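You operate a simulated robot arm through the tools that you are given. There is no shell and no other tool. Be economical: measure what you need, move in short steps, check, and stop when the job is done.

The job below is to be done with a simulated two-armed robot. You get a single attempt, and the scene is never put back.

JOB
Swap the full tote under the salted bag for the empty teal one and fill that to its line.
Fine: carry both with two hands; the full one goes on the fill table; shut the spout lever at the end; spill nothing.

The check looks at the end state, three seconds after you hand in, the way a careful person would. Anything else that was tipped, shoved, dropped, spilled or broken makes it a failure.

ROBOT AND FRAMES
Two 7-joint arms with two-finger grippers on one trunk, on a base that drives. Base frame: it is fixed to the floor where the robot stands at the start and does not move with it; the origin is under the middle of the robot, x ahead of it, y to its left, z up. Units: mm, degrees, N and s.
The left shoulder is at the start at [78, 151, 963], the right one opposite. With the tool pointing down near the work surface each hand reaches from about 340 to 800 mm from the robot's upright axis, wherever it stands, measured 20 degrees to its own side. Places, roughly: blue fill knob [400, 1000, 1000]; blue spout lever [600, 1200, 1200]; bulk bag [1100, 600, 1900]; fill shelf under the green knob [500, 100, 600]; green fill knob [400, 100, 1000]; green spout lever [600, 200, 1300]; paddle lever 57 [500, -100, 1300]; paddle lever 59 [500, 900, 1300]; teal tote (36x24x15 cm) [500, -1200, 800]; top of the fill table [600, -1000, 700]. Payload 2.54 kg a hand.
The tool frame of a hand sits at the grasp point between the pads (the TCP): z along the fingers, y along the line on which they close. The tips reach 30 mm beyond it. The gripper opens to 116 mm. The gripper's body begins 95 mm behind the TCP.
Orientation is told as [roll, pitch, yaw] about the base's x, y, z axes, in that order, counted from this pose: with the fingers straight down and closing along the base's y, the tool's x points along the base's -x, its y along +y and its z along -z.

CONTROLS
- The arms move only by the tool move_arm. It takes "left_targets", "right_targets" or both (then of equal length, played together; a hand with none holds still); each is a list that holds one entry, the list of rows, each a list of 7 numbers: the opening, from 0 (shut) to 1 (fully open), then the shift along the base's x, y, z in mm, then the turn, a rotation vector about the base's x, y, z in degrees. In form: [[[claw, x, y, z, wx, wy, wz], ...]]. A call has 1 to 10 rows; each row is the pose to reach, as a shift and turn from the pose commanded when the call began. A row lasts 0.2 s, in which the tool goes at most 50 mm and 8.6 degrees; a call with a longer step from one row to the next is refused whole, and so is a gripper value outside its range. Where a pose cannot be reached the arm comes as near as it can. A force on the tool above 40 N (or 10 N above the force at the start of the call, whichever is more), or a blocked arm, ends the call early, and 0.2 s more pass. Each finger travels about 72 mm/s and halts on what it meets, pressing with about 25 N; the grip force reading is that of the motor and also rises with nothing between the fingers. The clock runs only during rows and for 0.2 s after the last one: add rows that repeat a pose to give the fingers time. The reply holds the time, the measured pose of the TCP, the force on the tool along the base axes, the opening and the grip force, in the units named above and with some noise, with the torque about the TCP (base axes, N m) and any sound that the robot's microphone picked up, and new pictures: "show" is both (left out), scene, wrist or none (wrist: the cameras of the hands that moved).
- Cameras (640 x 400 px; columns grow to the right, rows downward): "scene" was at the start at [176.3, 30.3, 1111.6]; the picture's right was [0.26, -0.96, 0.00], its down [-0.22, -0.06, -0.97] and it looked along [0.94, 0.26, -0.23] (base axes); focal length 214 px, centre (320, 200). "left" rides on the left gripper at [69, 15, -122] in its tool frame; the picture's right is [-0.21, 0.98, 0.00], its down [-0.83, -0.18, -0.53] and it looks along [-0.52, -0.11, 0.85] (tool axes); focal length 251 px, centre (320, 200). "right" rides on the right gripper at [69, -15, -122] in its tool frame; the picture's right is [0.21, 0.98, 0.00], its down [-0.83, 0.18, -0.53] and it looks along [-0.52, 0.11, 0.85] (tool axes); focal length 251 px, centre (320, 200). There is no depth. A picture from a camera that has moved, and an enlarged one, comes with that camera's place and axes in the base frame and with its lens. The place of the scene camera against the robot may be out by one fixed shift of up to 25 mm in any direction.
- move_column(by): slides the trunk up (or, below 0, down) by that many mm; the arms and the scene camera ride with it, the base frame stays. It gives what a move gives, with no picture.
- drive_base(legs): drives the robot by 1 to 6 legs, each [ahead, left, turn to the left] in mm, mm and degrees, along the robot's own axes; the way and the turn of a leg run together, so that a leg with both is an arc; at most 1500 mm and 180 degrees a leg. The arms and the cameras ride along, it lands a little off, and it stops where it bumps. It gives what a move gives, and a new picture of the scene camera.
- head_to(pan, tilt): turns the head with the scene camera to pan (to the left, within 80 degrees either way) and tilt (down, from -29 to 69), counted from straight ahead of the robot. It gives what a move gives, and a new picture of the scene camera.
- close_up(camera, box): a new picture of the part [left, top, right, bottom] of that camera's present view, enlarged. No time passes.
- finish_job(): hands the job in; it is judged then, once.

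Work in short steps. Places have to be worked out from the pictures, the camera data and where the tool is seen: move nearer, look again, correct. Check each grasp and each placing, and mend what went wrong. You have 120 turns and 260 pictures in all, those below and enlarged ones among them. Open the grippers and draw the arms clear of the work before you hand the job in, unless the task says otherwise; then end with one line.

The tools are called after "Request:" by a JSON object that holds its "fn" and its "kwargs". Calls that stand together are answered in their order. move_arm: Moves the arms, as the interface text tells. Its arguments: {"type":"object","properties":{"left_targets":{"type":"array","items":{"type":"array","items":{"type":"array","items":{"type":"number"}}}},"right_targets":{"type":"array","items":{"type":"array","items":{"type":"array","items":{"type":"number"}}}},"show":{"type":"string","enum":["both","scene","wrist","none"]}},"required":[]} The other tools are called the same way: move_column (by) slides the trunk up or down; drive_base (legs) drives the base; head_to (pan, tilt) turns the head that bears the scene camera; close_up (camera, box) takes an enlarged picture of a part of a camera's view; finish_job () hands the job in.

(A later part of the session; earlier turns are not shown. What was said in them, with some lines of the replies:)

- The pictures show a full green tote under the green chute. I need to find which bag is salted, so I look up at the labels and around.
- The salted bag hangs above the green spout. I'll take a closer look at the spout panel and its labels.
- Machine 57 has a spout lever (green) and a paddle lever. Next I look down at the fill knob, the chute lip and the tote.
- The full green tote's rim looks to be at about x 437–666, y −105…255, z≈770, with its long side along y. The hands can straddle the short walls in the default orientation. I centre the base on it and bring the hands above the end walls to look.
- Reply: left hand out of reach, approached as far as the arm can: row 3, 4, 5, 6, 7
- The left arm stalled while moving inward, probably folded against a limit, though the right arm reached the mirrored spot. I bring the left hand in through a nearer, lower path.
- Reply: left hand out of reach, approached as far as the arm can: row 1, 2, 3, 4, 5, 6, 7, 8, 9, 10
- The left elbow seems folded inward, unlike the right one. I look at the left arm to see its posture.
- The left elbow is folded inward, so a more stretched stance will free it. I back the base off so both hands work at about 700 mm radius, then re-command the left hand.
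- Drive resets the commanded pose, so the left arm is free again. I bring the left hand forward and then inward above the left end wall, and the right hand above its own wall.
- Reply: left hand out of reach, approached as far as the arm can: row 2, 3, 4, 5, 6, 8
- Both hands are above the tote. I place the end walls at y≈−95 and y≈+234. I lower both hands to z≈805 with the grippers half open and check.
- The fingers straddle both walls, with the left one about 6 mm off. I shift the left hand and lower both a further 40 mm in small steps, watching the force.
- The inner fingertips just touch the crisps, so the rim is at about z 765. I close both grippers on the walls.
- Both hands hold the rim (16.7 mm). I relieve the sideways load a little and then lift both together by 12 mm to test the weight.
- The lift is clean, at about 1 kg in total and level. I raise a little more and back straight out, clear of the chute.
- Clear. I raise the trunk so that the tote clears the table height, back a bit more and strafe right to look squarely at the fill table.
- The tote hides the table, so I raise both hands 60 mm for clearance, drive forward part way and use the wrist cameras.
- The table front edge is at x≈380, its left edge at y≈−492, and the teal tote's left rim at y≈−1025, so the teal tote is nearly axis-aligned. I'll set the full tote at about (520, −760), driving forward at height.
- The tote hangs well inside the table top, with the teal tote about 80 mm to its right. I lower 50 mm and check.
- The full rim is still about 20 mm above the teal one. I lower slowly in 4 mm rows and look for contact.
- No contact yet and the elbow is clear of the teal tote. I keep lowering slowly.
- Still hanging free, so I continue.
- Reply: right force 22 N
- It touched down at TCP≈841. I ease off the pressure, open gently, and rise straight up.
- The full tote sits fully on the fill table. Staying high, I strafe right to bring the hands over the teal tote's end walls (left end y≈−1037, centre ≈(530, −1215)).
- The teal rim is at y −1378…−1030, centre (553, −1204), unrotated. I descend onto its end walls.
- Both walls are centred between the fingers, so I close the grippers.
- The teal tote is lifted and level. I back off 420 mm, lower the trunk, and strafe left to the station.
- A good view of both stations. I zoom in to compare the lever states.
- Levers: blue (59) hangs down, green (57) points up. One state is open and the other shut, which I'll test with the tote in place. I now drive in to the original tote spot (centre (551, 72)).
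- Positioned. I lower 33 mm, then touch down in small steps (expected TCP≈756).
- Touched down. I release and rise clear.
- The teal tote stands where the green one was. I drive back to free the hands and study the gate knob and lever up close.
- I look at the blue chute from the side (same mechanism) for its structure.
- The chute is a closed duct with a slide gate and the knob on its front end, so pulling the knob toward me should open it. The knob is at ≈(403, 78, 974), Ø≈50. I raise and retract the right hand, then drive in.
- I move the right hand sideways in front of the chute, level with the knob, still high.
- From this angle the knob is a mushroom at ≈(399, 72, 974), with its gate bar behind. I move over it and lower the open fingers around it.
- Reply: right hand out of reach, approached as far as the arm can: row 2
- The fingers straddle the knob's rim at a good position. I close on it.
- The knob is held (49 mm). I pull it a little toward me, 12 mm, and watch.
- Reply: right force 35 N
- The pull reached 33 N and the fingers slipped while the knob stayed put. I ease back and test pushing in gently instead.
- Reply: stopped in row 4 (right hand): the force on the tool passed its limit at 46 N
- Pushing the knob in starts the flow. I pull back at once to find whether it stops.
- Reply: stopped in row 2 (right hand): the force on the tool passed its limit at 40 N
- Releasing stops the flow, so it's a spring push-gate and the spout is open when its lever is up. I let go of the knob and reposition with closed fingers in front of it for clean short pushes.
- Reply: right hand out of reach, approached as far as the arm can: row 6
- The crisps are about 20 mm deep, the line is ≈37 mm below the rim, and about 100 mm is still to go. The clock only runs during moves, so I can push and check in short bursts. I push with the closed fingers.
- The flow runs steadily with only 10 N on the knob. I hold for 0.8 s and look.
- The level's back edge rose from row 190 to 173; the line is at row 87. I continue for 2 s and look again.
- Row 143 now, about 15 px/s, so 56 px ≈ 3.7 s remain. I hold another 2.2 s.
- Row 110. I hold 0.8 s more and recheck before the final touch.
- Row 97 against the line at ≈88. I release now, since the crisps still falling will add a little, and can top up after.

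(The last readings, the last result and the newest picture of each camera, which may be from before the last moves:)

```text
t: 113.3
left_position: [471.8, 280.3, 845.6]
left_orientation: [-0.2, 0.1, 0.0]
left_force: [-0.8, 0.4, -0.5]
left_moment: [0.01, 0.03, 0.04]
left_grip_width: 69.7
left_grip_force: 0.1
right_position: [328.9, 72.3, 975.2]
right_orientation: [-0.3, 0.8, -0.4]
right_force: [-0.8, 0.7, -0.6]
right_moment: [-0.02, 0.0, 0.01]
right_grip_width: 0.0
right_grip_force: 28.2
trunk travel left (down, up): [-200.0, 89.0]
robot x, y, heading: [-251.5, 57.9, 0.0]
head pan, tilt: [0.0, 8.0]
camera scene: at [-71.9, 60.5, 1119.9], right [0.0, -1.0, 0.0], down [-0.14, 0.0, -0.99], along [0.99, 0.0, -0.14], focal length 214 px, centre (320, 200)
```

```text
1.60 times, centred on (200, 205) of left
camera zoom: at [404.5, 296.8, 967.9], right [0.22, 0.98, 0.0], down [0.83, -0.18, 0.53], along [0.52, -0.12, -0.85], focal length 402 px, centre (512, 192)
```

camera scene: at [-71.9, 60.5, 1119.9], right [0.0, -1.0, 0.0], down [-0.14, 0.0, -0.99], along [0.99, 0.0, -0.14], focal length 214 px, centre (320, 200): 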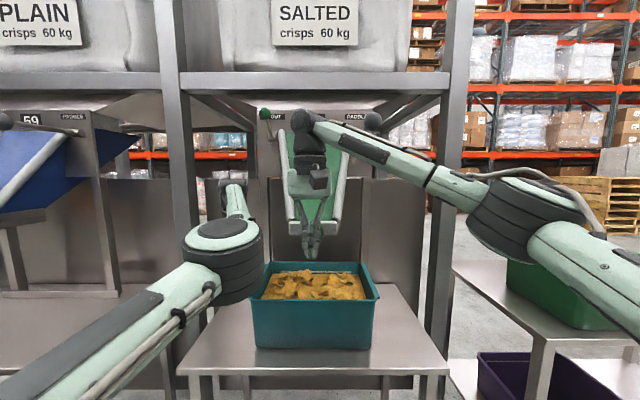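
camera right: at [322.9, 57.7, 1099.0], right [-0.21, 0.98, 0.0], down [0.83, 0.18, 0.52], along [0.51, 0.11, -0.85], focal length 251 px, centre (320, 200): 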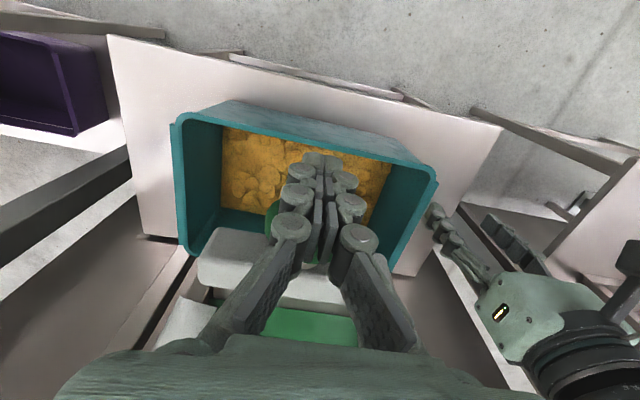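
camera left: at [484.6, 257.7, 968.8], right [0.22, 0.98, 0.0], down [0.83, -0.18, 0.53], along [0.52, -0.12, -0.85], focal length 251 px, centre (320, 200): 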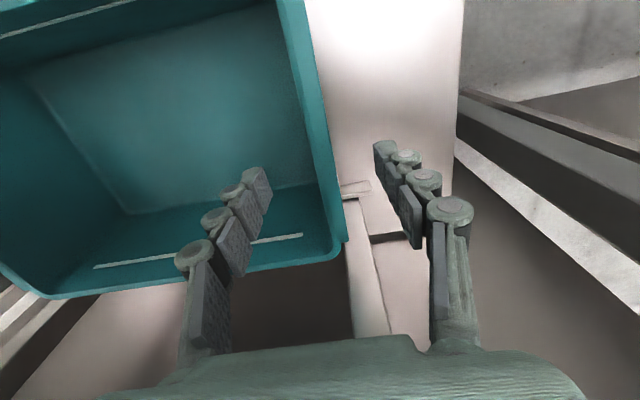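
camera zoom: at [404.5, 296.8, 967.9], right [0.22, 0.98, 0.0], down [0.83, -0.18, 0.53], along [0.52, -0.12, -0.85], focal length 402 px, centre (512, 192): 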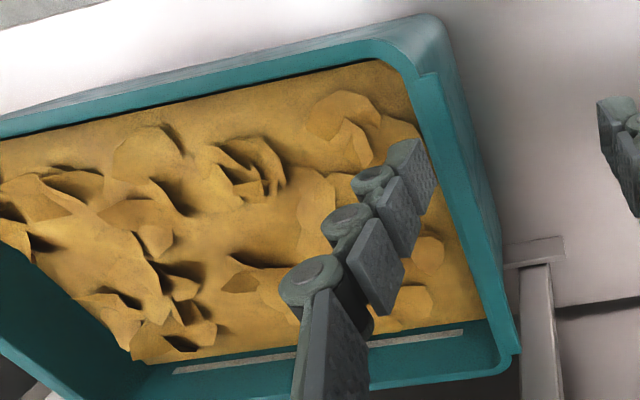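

The level is about 5 mm under the middle of the line. I give one short ≈0.4 s push to top up.

Request:
{"fn": "move_arm", "kwargs": {"right_targets": [[[0, 20, 0, 0, 0, 0, 0], [0, 44, 0, 0, 0, 0, 0], [0, 54, 0, 0, 0, 0, 0], [0, 61, 0, 0, 0, 0, 0], [0, 61, 0, 0, 0, 0, 0], [0, 35, 0, 0, 0, 0, 0], [0, 0, 0, 0, 0, 0, 0]]], "show": "none"}}

Request:
{"fn": "close_up", "kwargs": {"camera": "scene", "box": [270, 255, 350, 305]}}

```text
t: 114.9
left_position: [472.2, 281.6, 847.0]
left_orientation: [-0.3, 0.1, -0.1]
left_force: [0.0, -0.1, 0.5]
left_moment: [0.01, -0.02, 0.02]
left_grip_width: 69.4
left_grip_force: 0.1
right_position: [329.5, 73.3, 975.6]
right_orientation: [-0.4, 0.6, -0.3]
right_force: [-0.2, -0.5, -0.4]
right_moment: [0.02, -0.03, 0.01]
right_grip_width: 0.2
right_grip_force: 28.4
trunk travel left (down, up): [-200.0, 89.0]
robot x, y, heading: [-248.7, 58.7, -0.2]
head pan, tilt: [0.0, 8.0]
```

```text
8.00 times, centred on (310, 280) of scene
camera zoom: at [-72.1, 60.4, 1120.0], right [0.0, -1.0, 0.0], down [-0.14, 0.0, -0.99], along [0.99, 0.0, -0.14], focal length 1716 px, centre (400, -440)
```

zoom: 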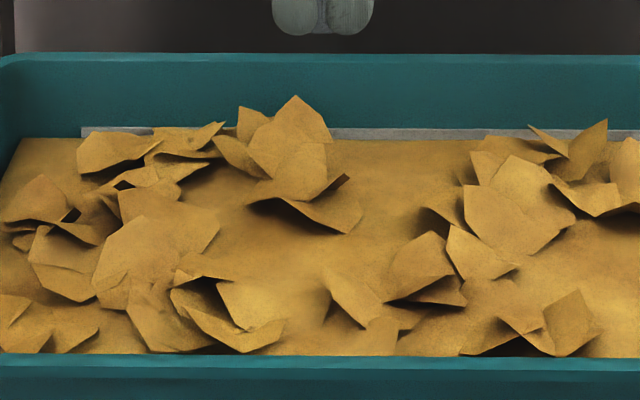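

The level now touches the fill line. Next comes the spout lever, whose ball is at ≈(573, 227, 1287) and which must swing down as on the shut blue one. I back off, raise the trunk, move the right hand aside, and tilt the left hand forward.

Request:
{"fn": "drive_base", "kwargs": {"legs": [[-220, 0, 0]]}}

Request:
{"fn": "move_column", "kwargs": {"by": 85}}

Request:
{"fn": "move_arm", "kwargs": {"left_targets": [[[0.5, 0, 0, 35, 0, -8, 0], [0.4, 0, 0, 70, 0, -16, 0], [0.3, 0, 0, 105, 0, -24, 0], [0.2, 0, 0, 140, 0, -32, 0], [0, 0, 0, 175, 0, -40, 0], [0, 0, 0, 210, 0, -48, 0], [0, 0, 0, 245, 0, -56, 0], [0, 0, 0, 280, 0, -64, 0], [0, 0, 0, 310, 0, -70, 0]]], "right_targets": [[[0, 0, -20, 0, 0, 0, 0], [0, 0, -45, 0, 0, 0, 0], [0, 0, -70, 0, 0, 0, 0], [0, 0, -95, 0, 0, 0, 0], [0, 0, -120, 0, 0, 0, 0], [0, 0, -145, 0, 0, 0, 0], [0, 0, -170, 0, 0, 0, 0], [0, 0, -195, 0, 0, 0, 0], [0, 0, -210, 0, 0, 0, 0]]], "show": "scene"}}

```text
t: 116.6
left_position: [253.5, 278.4, 845.9]
left_orientation: [-0.2, 0.1, -0.3]
left_force: [0.2, 0.0, 0.9]
left_moment: [0.01, -0.01, 0.01]
left_grip_width: 69.5
left_grip_force: 0.2
right_position: [110.1, 72.4, 974.5]
right_orientation: [-0.4, 0.8, -0.6]
right_force: [-0.3, -0.5, 1.3]
right_moment: [-0.02, -0.02, 0.01]
right_grip_width: 0.0
right_grip_force: 28.9
trunk travel left (down, up): [-200.0, 89.0]
robot x, y, heading: [-471.0, 53.4, -0.4]
head pan, tilt: [0.0, 8.0]
camera scene: at [-292.0, 60.4, 1120.0], right [-0.01, -1.0, 0.0], down [-0.14, 0.0, -0.99], along [0.99, -0.01, -0.14], focal length 214 px, centre (320, 200)
```

scene: 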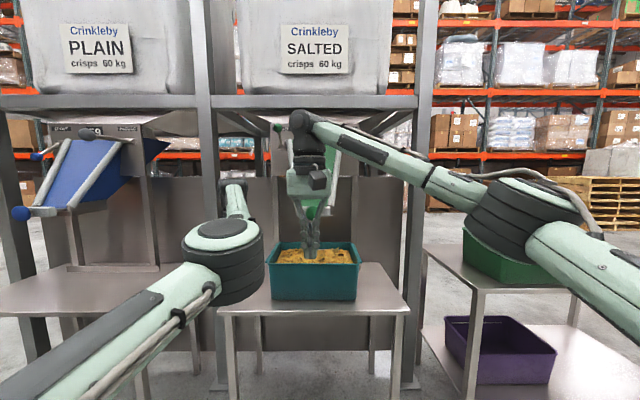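

```text
t: 117.8
left_position: [254.0, 278.9, 929.6]
left_orientation: [-0.2, 0.1, -0.3]
left_force: [-0.3, 0.6, 0.2]
left_moment: [0.01, 0.01, 0.0]
left_grip_width: 69.5
left_grip_force: 0.0
right_position: [111.1, 72.9, 1060.0]
right_orientation: [-0.4, 0.8, -0.5]
right_force: [-0.6, 0.2, -0.1]
right_moment: [0.01, 0.03, 0.0]
right_grip_width: 0.0
right_grip_force: 28.6
trunk travel left (down, up): [-285.0, 4.0]
robot x, y, heading: [-467.8, 54.2, -0.5]
head pan, tilt: [0.0, 8.0]
```

```text
t: 119.8
left_position: [252.1, 276.8, 1239.6]
left_orientation: [1.0, -70.0, -1.2]
left_force: [0.6, 1.0, 0.9]
left_moment: [0.03, -0.03, -0.03]
left_grip_width: 0.0
left_grip_force: 24.4
right_position: [110.8, -138.4, 1058.4]
right_orientation: [-0.3, 0.8, -0.5]
right_force: [-0.9, -0.2, 0.2]
right_moment: [-0.04, 0.0, -0.03]
right_grip_width: 0.1
right_grip_force: 28.5
trunk travel left (down, up): [-285.0, 4.0]
robot x, y, heading: [-469.2, 55.5, -0.6]
head pan, tilt: [0.0, 8.0]
camera scene: at [-291.9, 60.3, 1205.0], right [-0.01, -1.0, 0.0], down [-0.14, 0.0, -0.99], along [0.99, -0.01, -0.14], focal length 214 px, centre (320, 200)
```

scene: 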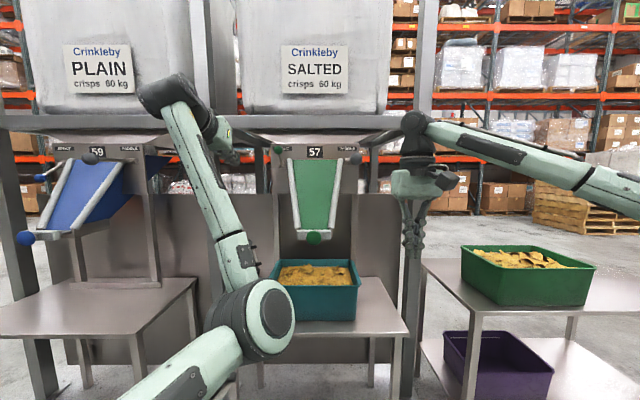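

The left hand is tilted forward. I raise it above lever height, align y with the lever ball, and then drive in part way.

Request:
{"fn": "move_arm", "kwargs": {"left_targets": [[[0, 0, -20, 30, 0, 0, 0], [0, 0, -35, 60, 0, 0, 0], [0, 0, -47, 90, 0, 0, 0], [0, 0, -49, 115, 0, 0, 0]]], "show": "none"}}

Request:
{"fn": "drive_base", "kwargs": {"legs": [[200, 0, 0.6]]}}

Request:
{"fn": "close_up", "kwargs": {"camera": "left", "box": [0, 0, 640, 400]}}

Request:
{"fn": "head_to", "kwargs": {"pan": 8, "tilt": -5}}

```text
t: 120.8
left_position: [253.0, 229.4, 1354.8]
left_orientation: [1.0, -69.9, -1.2]
left_force: [0.2, 0.5, 0.4]
left_moment: [-0.02, 0.01, 0.01]
left_grip_width: 0.0
left_grip_force: 24.8
right_position: [110.4, -137.4, 1057.9]
right_orientation: [-0.3, 0.8, -0.6]
right_force: [-0.2, 0.3, -0.3]
right_moment: [0.0, -0.03, -0.04]
right_grip_width: 0.0
right_grip_force: 29.0
trunk travel left (down, up): [-285.0, 4.0]
robot x, y, heading: [-471.2, 57.6, -0.4]
head pan, tilt: [0.0, 8.0]
```

```text
t: 122.4
left_position: [449.3, 237.0, 1354.6]
left_orientation: [1.1, -69.9, -0.6]
left_force: [0.6, 0.4, -1.0]
left_moment: [0.0, -0.01, -0.04]
left_grip_width: 0.0
left_grip_force: 25.3
right_position: [311.0, -130.2, 1058.0]
right_orientation: [-0.3, 0.8, 0.2]
right_force: [1.5, 0.5, -0.2]
right_moment: [-0.01, 0.03, 0.01]
right_grip_width: 0.0
right_grip_force: 28.9
trunk travel left (down, up): [-285.0, 4.0]
robot x, y, heading: [-273.6, 59.6, 0.3]
head pan, tilt: [0.0, 8.0]
camera scene: at [-94.5, 62.1, 1204.8], right [0.0, -1.0, 0.0], down [-0.14, 0.0, -0.99], along [0.99, 0.0, -0.14], focal length 214 px, centre (320, 200)
```

scene: 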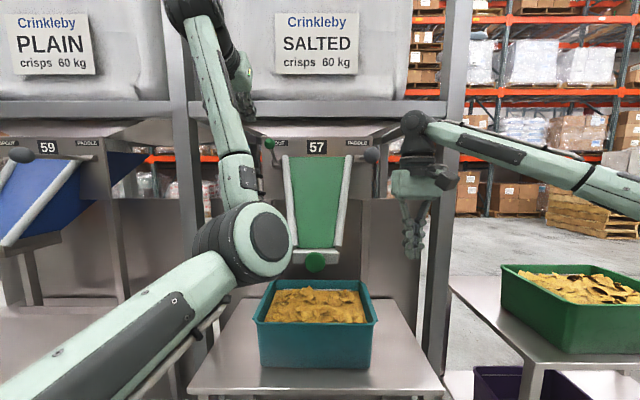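

```text
1.00 times, centred on (320, 200) of left (not enlarged: the box is as wide or as high as the picture)
camera zoom: at [311.4, 252.1, 1331.3], right [0.07, 0.98, 0.21], down [-0.22, -0.19, 0.96], along [0.97, -0.11, 0.2], focal length 251 px, centre (320, 200)
```

zoom: 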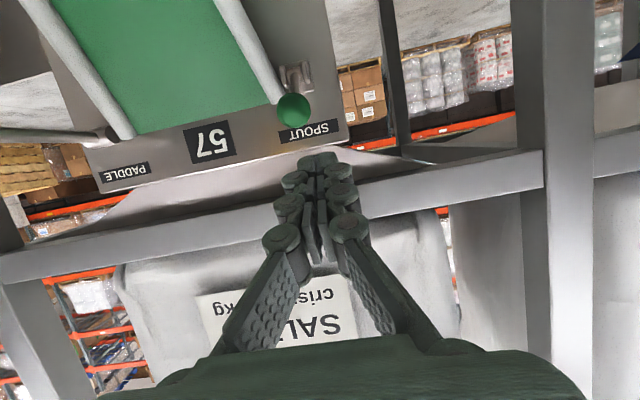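

```text
t: 123.1
left_position: [448.2, 239.0, 1355.1]
left_orientation: [1.0, -69.9, -0.6]
left_force: [-0.5, -0.4, -0.1]
left_moment: [0.03, -0.02, -0.01]
left_grip_width: 0.0
left_grip_force: 24.4
right_position: [309.0, -131.5, 1058.9]
right_orientation: [-0.4, 0.8, 0.1]
right_force: [-0.8, 1.1, 0.7]
right_moment: [0.04, 0.02, -0.01]
right_grip_width: 0.1
right_grip_force: 28.4
trunk travel left (down, up): [-285.0, 4.0]
robot x, y, heading: [-273.6, 57.6, 0.3]
head pan, tilt: [8.0, -5.0]
camera scene: at [-101.2, 74.2, 1225.4], right [0.14, -0.99, 0.0], down [0.09, 0.01, -1.0], along [0.99, 0.14, 0.09], focal length 214 px, centre (320, 200)
```

scene: 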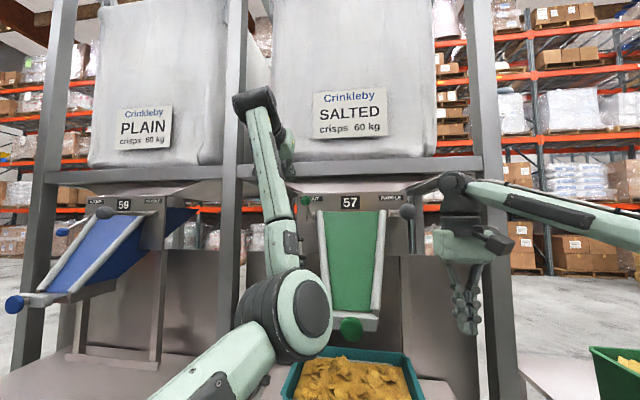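

The wrist view puts the ball at y≈215, z≈1287. I drive 60 mm closer, then reach the remaining distance with the arm, aligned in y.

Request:
{"fn": "drive_base", "kwargs": {"legs": [[60, 0, 0]]}}

Request:
{"fn": "move_arm", "kwargs": {"left_targets": [[[0, 15, -10, 0, 0, 0, 0], [0, 30, -20, 0, 0, 0, 0], [0, 45, -22, 0, 0, 0, 0], [0, 52, -22, 0, 0, 0, 0]]]}}

```text
t: 124.1
left_position: [509.0, 237.9, 1353.9]
left_orientation: [1.0, -69.8, -0.5]
left_force: [0.3, -0.1, -0.5]
left_moment: [0.0, -0.02, -0.01]
left_grip_width: 0.0
left_grip_force: 24.7
right_position: [369.7, -131.1, 1057.9]
right_orientation: [-0.4, 0.9, 0.1]
right_force: [0.1, 0.4, -0.5]
right_moment: [-0.04, 0.01, 0.0]
right_grip_width: 0.1
right_grip_force: 28.7
trunk travel left (down, up): [-285.0, 4.0]
robot x, y, heading: [-213.1, 58.7, 0.3]
head pan, tilt: [8.0, -5.0]
camera scene: at [-40.1, 74.6, 1225.3], right [0.14, -0.99, 0.0], down [0.09, 0.01, -1.0], along [0.99, 0.14, 0.09], focal length 214 px, centre (320, 200)
```

scene: 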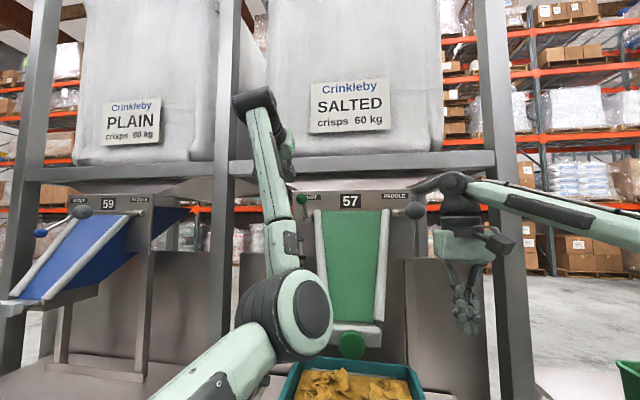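

```text
t: 125.1
left_position: [559.4, 216.9, 1354.6]
left_orientation: [1.0, -69.8, -0.6]
left_force: [0.6, -0.7, -0.2]
left_moment: [0.0, 0.04, 0.01]
left_grip_width: 0.2
left_grip_force: 25.7
right_position: [370.2, -129.5, 1059.4]
right_orientation: [-0.4, 0.8, 0.1]
right_force: [0.4, -1.1, 0.0]
right_moment: [0.01, -0.02, -0.03]
right_grip_width: 0.0
right_grip_force: 28.3
trunk travel left (down, up): [-285.0, 4.0]
robot x, y, heading: [-209.3, 56.8, 0.1]
head pan, tilt: [8.0, -5.0]
camera scene: at [-41.0, 74.6, 1225.4], right [0.14, -0.99, 0.0], down [0.09, 0.01, -1.0], along [0.99, 0.14, 0.09], focal length 214 px, centre (320, 200)
camera left: at [422.6, 230.3, 1331.9], right [0.07, 0.98, 0.21], down [-0.22, -0.19, 0.96], along [0.97, -0.11, 0.2], focal length 251 px, centre (320, 200)
```

scene: 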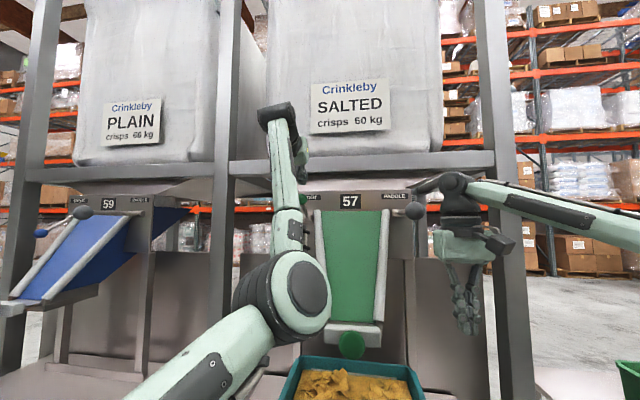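
left: 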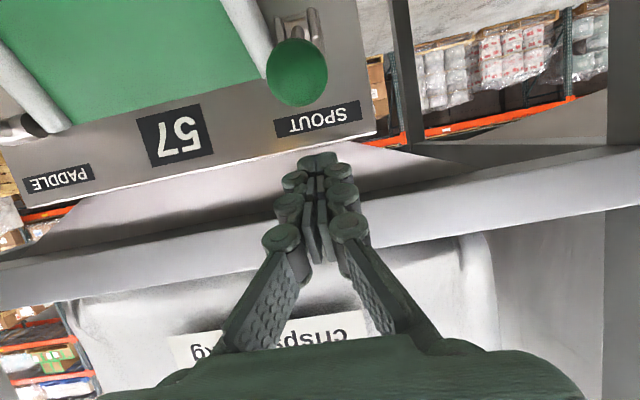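

The ball is at ≈(590, 214, 1283). I move 16 mm further in, centre y, and press down in steps.

Request:
{"fn": "move_arm", "kwargs": {"left_targets": [[[0, 16, -3, 0, 0, 0, 0], [0, 16, -3, -18, 0, 0, 0], [0, 16, -3, -34, 0, 0, 0], [0, 16, -3, -46, 0, 0, 0], [0, 16, -3, -58, 0, 0, 0], [0, 16, -3, -70, 0, 0, 0]]]}}

```text
t: 126.5
left_position: [576.7, 213.8, 1283.3]
left_orientation: [1.1, -69.9, -0.5]
left_force: [0.1, -0.2, -0.4]
left_moment: [0.01, -0.04, 0.0]
left_grip_width: 0.0
left_grip_force: 24.9
right_position: [369.8, -130.5, 1058.2]
right_orientation: [-0.4, 0.8, 0.2]
right_force: [0.1, 0.4, 0.2]
right_moment: [-0.01, 0.0, 0.02]
right_grip_width: 0.0
right_grip_force: 28.6
trunk travel left (down, up): [-285.0, 4.0]
robot x, y, heading: [-211.9, 51.0, 0.3]
head pan, tilt: [8.0, -5.0]
camera scene: at [-40.8, 74.6, 1225.4], right [0.14, -0.99, 0.0], down [0.09, 0.01, -1.0], along [0.99, 0.14, 0.09], focal length 214 px, centre (320, 200)
camera left: at [439.5, 227.5, 1261.4], right [0.07, 0.98, 0.21], down [-0.22, -0.19, 0.96], along [0.97, -0.11, 0.2], focal length 251 px, centre (320, 200)
```

scene: 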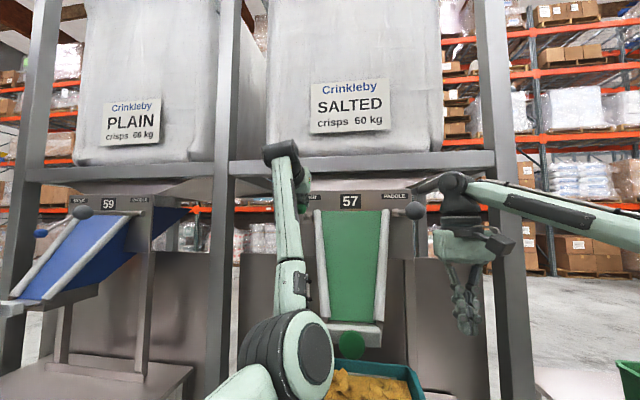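
left: 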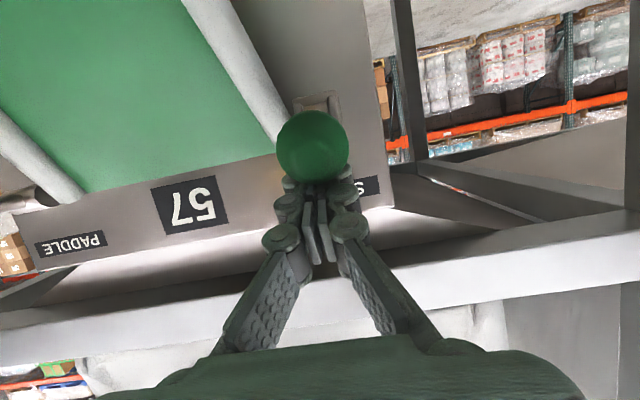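

The ball sits under the fingers and yields with hardly any force. I continue pressing down 60 mm more.

Request:
{"fn": "move_arm", "kwargs": {"left_targets": [[[0, 0, 0, -12, 0, 0, 0], [0, 0, 0, -24, 0, 0, 0], [0, 0, 0, -36, 0, 0, 0], [0, 0, 0, -48, 0, 0, 0], [0, 0, 0, -60, 0, 0, 0]]]}}

```text
t: 127.7
left_position: [575.3, 212.8, 1223.8]
left_orientation: [0.9, -70.0, -0.5]
left_force: [-0.2, -0.1, -1.0]
left_moment: [0.03, 0.0, 0.01]
left_grip_width: 0.0
left_grip_force: 25.1
right_position: [369.6, -130.7, 1058.4]
right_orientation: [-0.4, 0.7, 0.1]
right_force: [-0.1, 1.1, -0.1]
right_moment: [0.0, 0.0, 0.01]
right_grip_width: 0.2
right_grip_force: 28.7
trunk travel left (down, up): [-285.0, 4.0]
robot x, y, heading: [-214.0, 54.8, 0.3]
head pan, tilt: [8.0, -5.0]
camera scene: at [-40.8, 74.6, 1225.4], right [0.14, -0.99, 0.0], down [0.09, 0.01, -1.0], along [0.99, 0.14, 0.09], focal length 214 px, centre (320, 200)
camera left: at [438.2, 227.0, 1200.7], right [0.07, 0.98, 0.21], down [-0.22, -0.19, 0.96], along [0.97, -0.11, 0.2], focal length 251 px, centre (320, 200)
```

scene: 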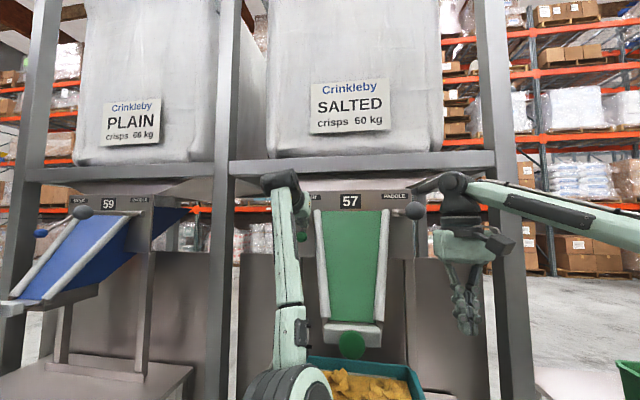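
left: 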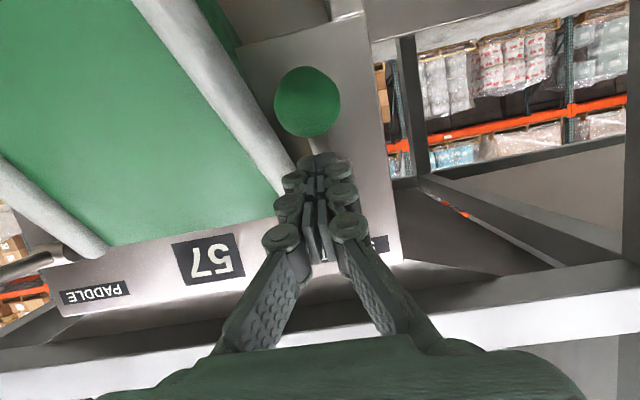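

The lever ball has dropped to z≈1175, below the fingers, which is the down position. I rise and back away to verify.

Request:
{"fn": "move_arm", "kwargs": {"left_targets": [[[0, -20, 0, 10, 0, 0, 0], [0, -50, 0, 30, 0, 0, 0], [0, -80, 0, 50, 0, 0, 0]]], "show": "none"}}

Request:
{"fn": "drive_base", "kwargs": {"legs": [[-280, 0, 0]]}}

Request:
{"fn": "head_to", "kwargs": {"pan": 3, "tilt": 8}}

Request:
{"fn": "close_up", "kwargs": {"camera": "scene", "box": [240, 110, 400, 210]}}

Request:
{"fn": "close_up", "kwargs": {"camera": "left", "box": [160, 0, 480, 200]}}

```text
t: 128.5
left_position: [494.1, 213.2, 1273.8]
left_orientation: [1.1, -69.9, -0.7]
left_force: [-0.2, -0.4, 0.5]
left_moment: [0.01, 0.01, 0.02]
left_grip_width: 0.0
left_grip_force: 24.6
right_position: [369.0, -131.0, 1059.4]
right_orientation: [-0.5, 0.8, 0.1]
right_force: [0.3, -0.4, 0.4]
right_moment: [0.01, 0.0, -0.03]
right_grip_width: 0.1
right_grip_force: 28.5
trunk travel left (down, up): [-285.0, 4.0]
robot x, y, heading: [-216.3, 55.4, 0.3]
head pan, tilt: [8.0, -5.0]
```

```text
t: 130.4
left_position: [214.0, 209.2, 1274.0]
left_orientation: [0.9, -69.9, -0.9]
left_force: [-0.8, -0.4, 0.5]
left_moment: [-0.01, 0.0, -0.02]
left_grip_width: 0.0
left_grip_force: 24.3
right_position: [87.3, -135.2, 1058.4]
right_orientation: [-0.4, 0.8, -0.2]
right_force: [-0.4, 0.8, 0.2]
right_moment: [-0.03, 0.01, 0.01]
right_grip_width: 0.0
right_grip_force: 28.3
trunk travel left (down, up): [-285.0, 4.0]
robot x, y, heading: [-495.6, 54.6, 0.2]
head pan, tilt: [8.0, -5.0]
camera scene: at [-322.3, 73.1, 1225.6], right [0.14, -0.99, 0.0], down [0.09, 0.01, -1.0], along [0.99, 0.14, 0.09], focal length 214 px, centre (320, 200)
```

scene: 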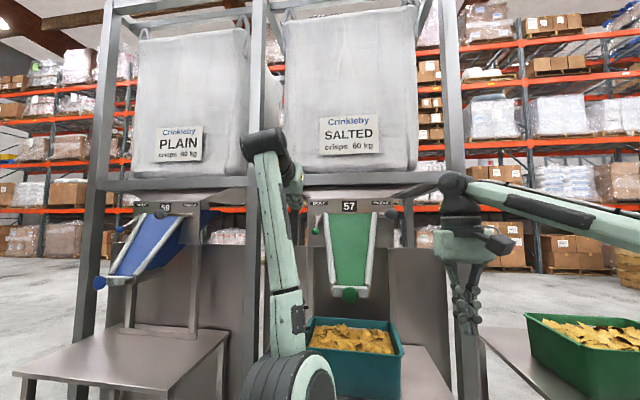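

```text
t: 131.2
left_position: [215.2, 209.4, 1274.2]
left_orientation: [1.0, -70.1, -0.8]
left_force: [-0.1, 0.3, -0.4]
left_moment: [0.02, -0.02, 0.01]
left_grip_width: 0.0
left_grip_force: 24.7
right_position: [88.5, -134.2, 1058.8]
right_orientation: [-0.5, 0.8, -0.1]
right_force: [0.3, 0.1, 0.4]
right_moment: [0.0, -0.02, 0.06]
right_grip_width: 0.1
right_grip_force: 28.5
trunk travel left (down, up): [-285.0, 4.0]
robot x, y, heading: [-493.9, 54.8, -0.2]
head pan, tilt: [3.0, 8.0]
camera scene: at [-315.9, 65.8, 1205.0], right [0.05, -1.0, 0.0], down [-0.14, -0.01, -0.99], along [0.99, 0.05, -0.14], focal length 214 px, centre (320, 200)
```

scene: 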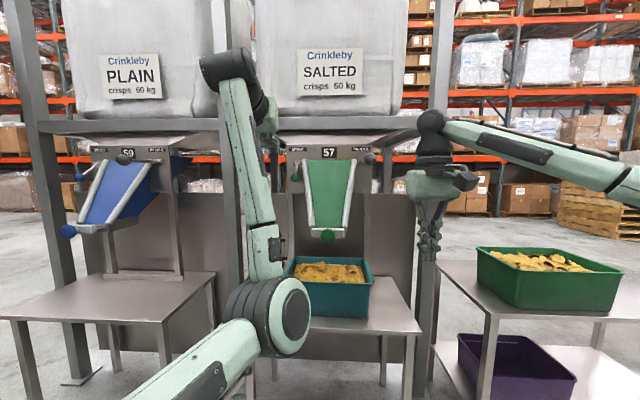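

```text
4.00 times, centred on (320, 160) of scene
camera zoom: at [-315.9, 65.8, 1205.0], right [0.05, -1.0, 0.0], down [-0.14, -0.01, -0.99], along [0.99, 0.05, -0.14], focal length 858 px, centre (320, 360)
```

zoom: 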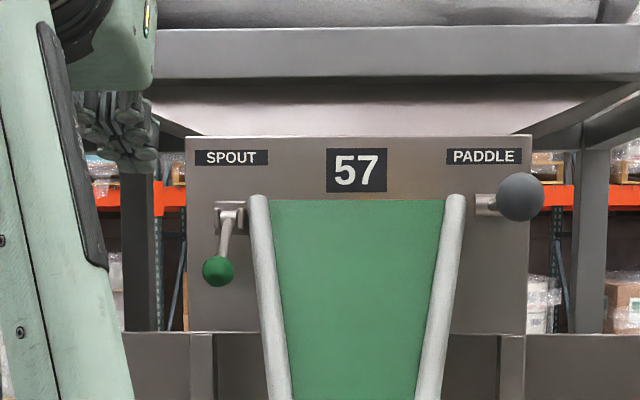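

```text
2.00 times, centred on (320, 100) of left
camera zoom: at [77.8, 224.7, 1251.4], right [0.07, 0.98, 0.21], down [-0.22, -0.19, 0.96], along [0.97, -0.11, 0.2], focal length 503 px, centre (320, 400)
```

zoom: 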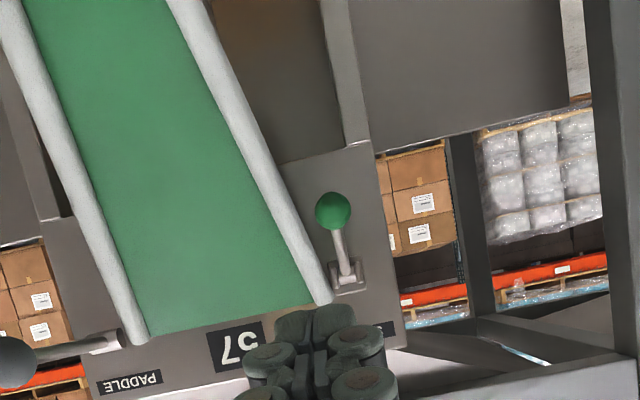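

The green lever now hangs down like the shut blue one. I open both grippers, which are clear of everything, and do a last check of both totes for spills.

Request:
{"fn": "move_arm", "kwargs": {"left_targets": [[[0.3, 0, 0, 0, 0, 0, 0], [0.6, 0, 0, 0, 0, 0, 0], [0.8, 0, 0, 0, 0, 0, 0], [0.8, 0, 0, 0, 0, 0, 0], [0.8, 0, 0, 0, 0, 0, 0]]], "right_targets": [[[0.3, 0, 0, 0, 0, 0, 0], [0.6, 0, 0, 0, 0, 0, 0], [0.8, 0, 0, 0, 0, 0, 0], [0.8, 0, 0, 0, 0, 0, 0], [0.8, 0, 0, 0, 0, 0, 0]]], "show": "none"}}

Request:
{"fn": "close_up", "kwargs": {"camera": "scene", "box": [260, 230, 420, 330]}}

Request:
{"fn": "close_up", "kwargs": {"camera": "scene", "box": [440, 220, 640, 345]}}

```text
t: 132.4
left_position: [214.8, 209.7, 1274.3]
left_orientation: [1.0, -69.9, -0.8]
left_force: [0.0, 0.8, -0.4]
left_moment: [0.0, 0.02, 0.01]
left_grip_width: 92.9
left_grip_force: 0.0
right_position: [87.8, -134.3, 1058.7]
right_orientation: [-0.4, 0.8, -0.1]
right_force: [0.0, -0.4, -1.1]
right_moment: [-0.01, -0.01, 0.01]
right_grip_width: 92.7
right_grip_force: 0.0
trunk travel left (down, up): [-285.0, 4.0]
robot x, y, heading: [-493.4, 57.5, -0.1]
head pan, tilt: [3.0, 8.0]
```

```text
4.00 times, centred on (340, 280) of scene
camera zoom: at [-315.8, 65.7, 1204.9], right [0.05, -1.0, 0.0], down [-0.14, -0.01, -0.99], along [0.99, 0.05, -0.14], focal length 858 px, centre (240, -120)
```

zoom: 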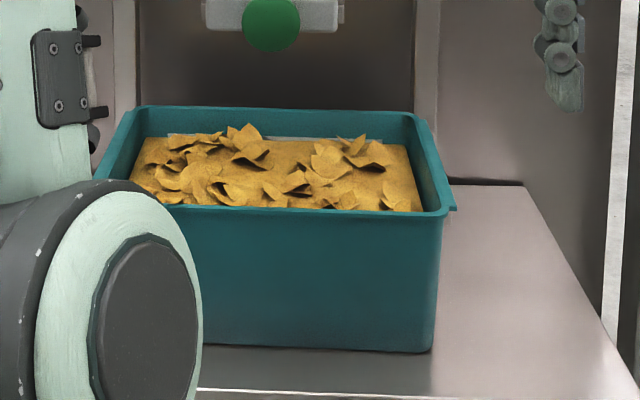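

```text
3.20 times, centred on (540, 282) of scene
camera zoom: at [-315.8, 65.7, 1204.9], right [0.05, -1.0, 0.0], down [-0.14, -0.01, -0.99], along [0.99, 0.05, -0.14], focal length 686 px, centre (-384, -64)
```

zoom: 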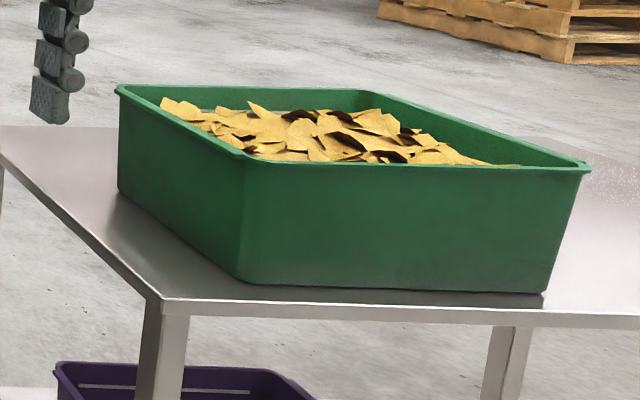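

Both totes stand square with no spill visible, the teal one is filled to its line, the lever is down, and the arms are clear. I hand in.

Request:
{"fn": "finish_job", "kwargs": {}}

```text
The job is handed in.
```

The full green tote is on the fill table. The teal tote is under the salted bag, filled to its line, with the spout lever shut and no spill visible in the last pictures.
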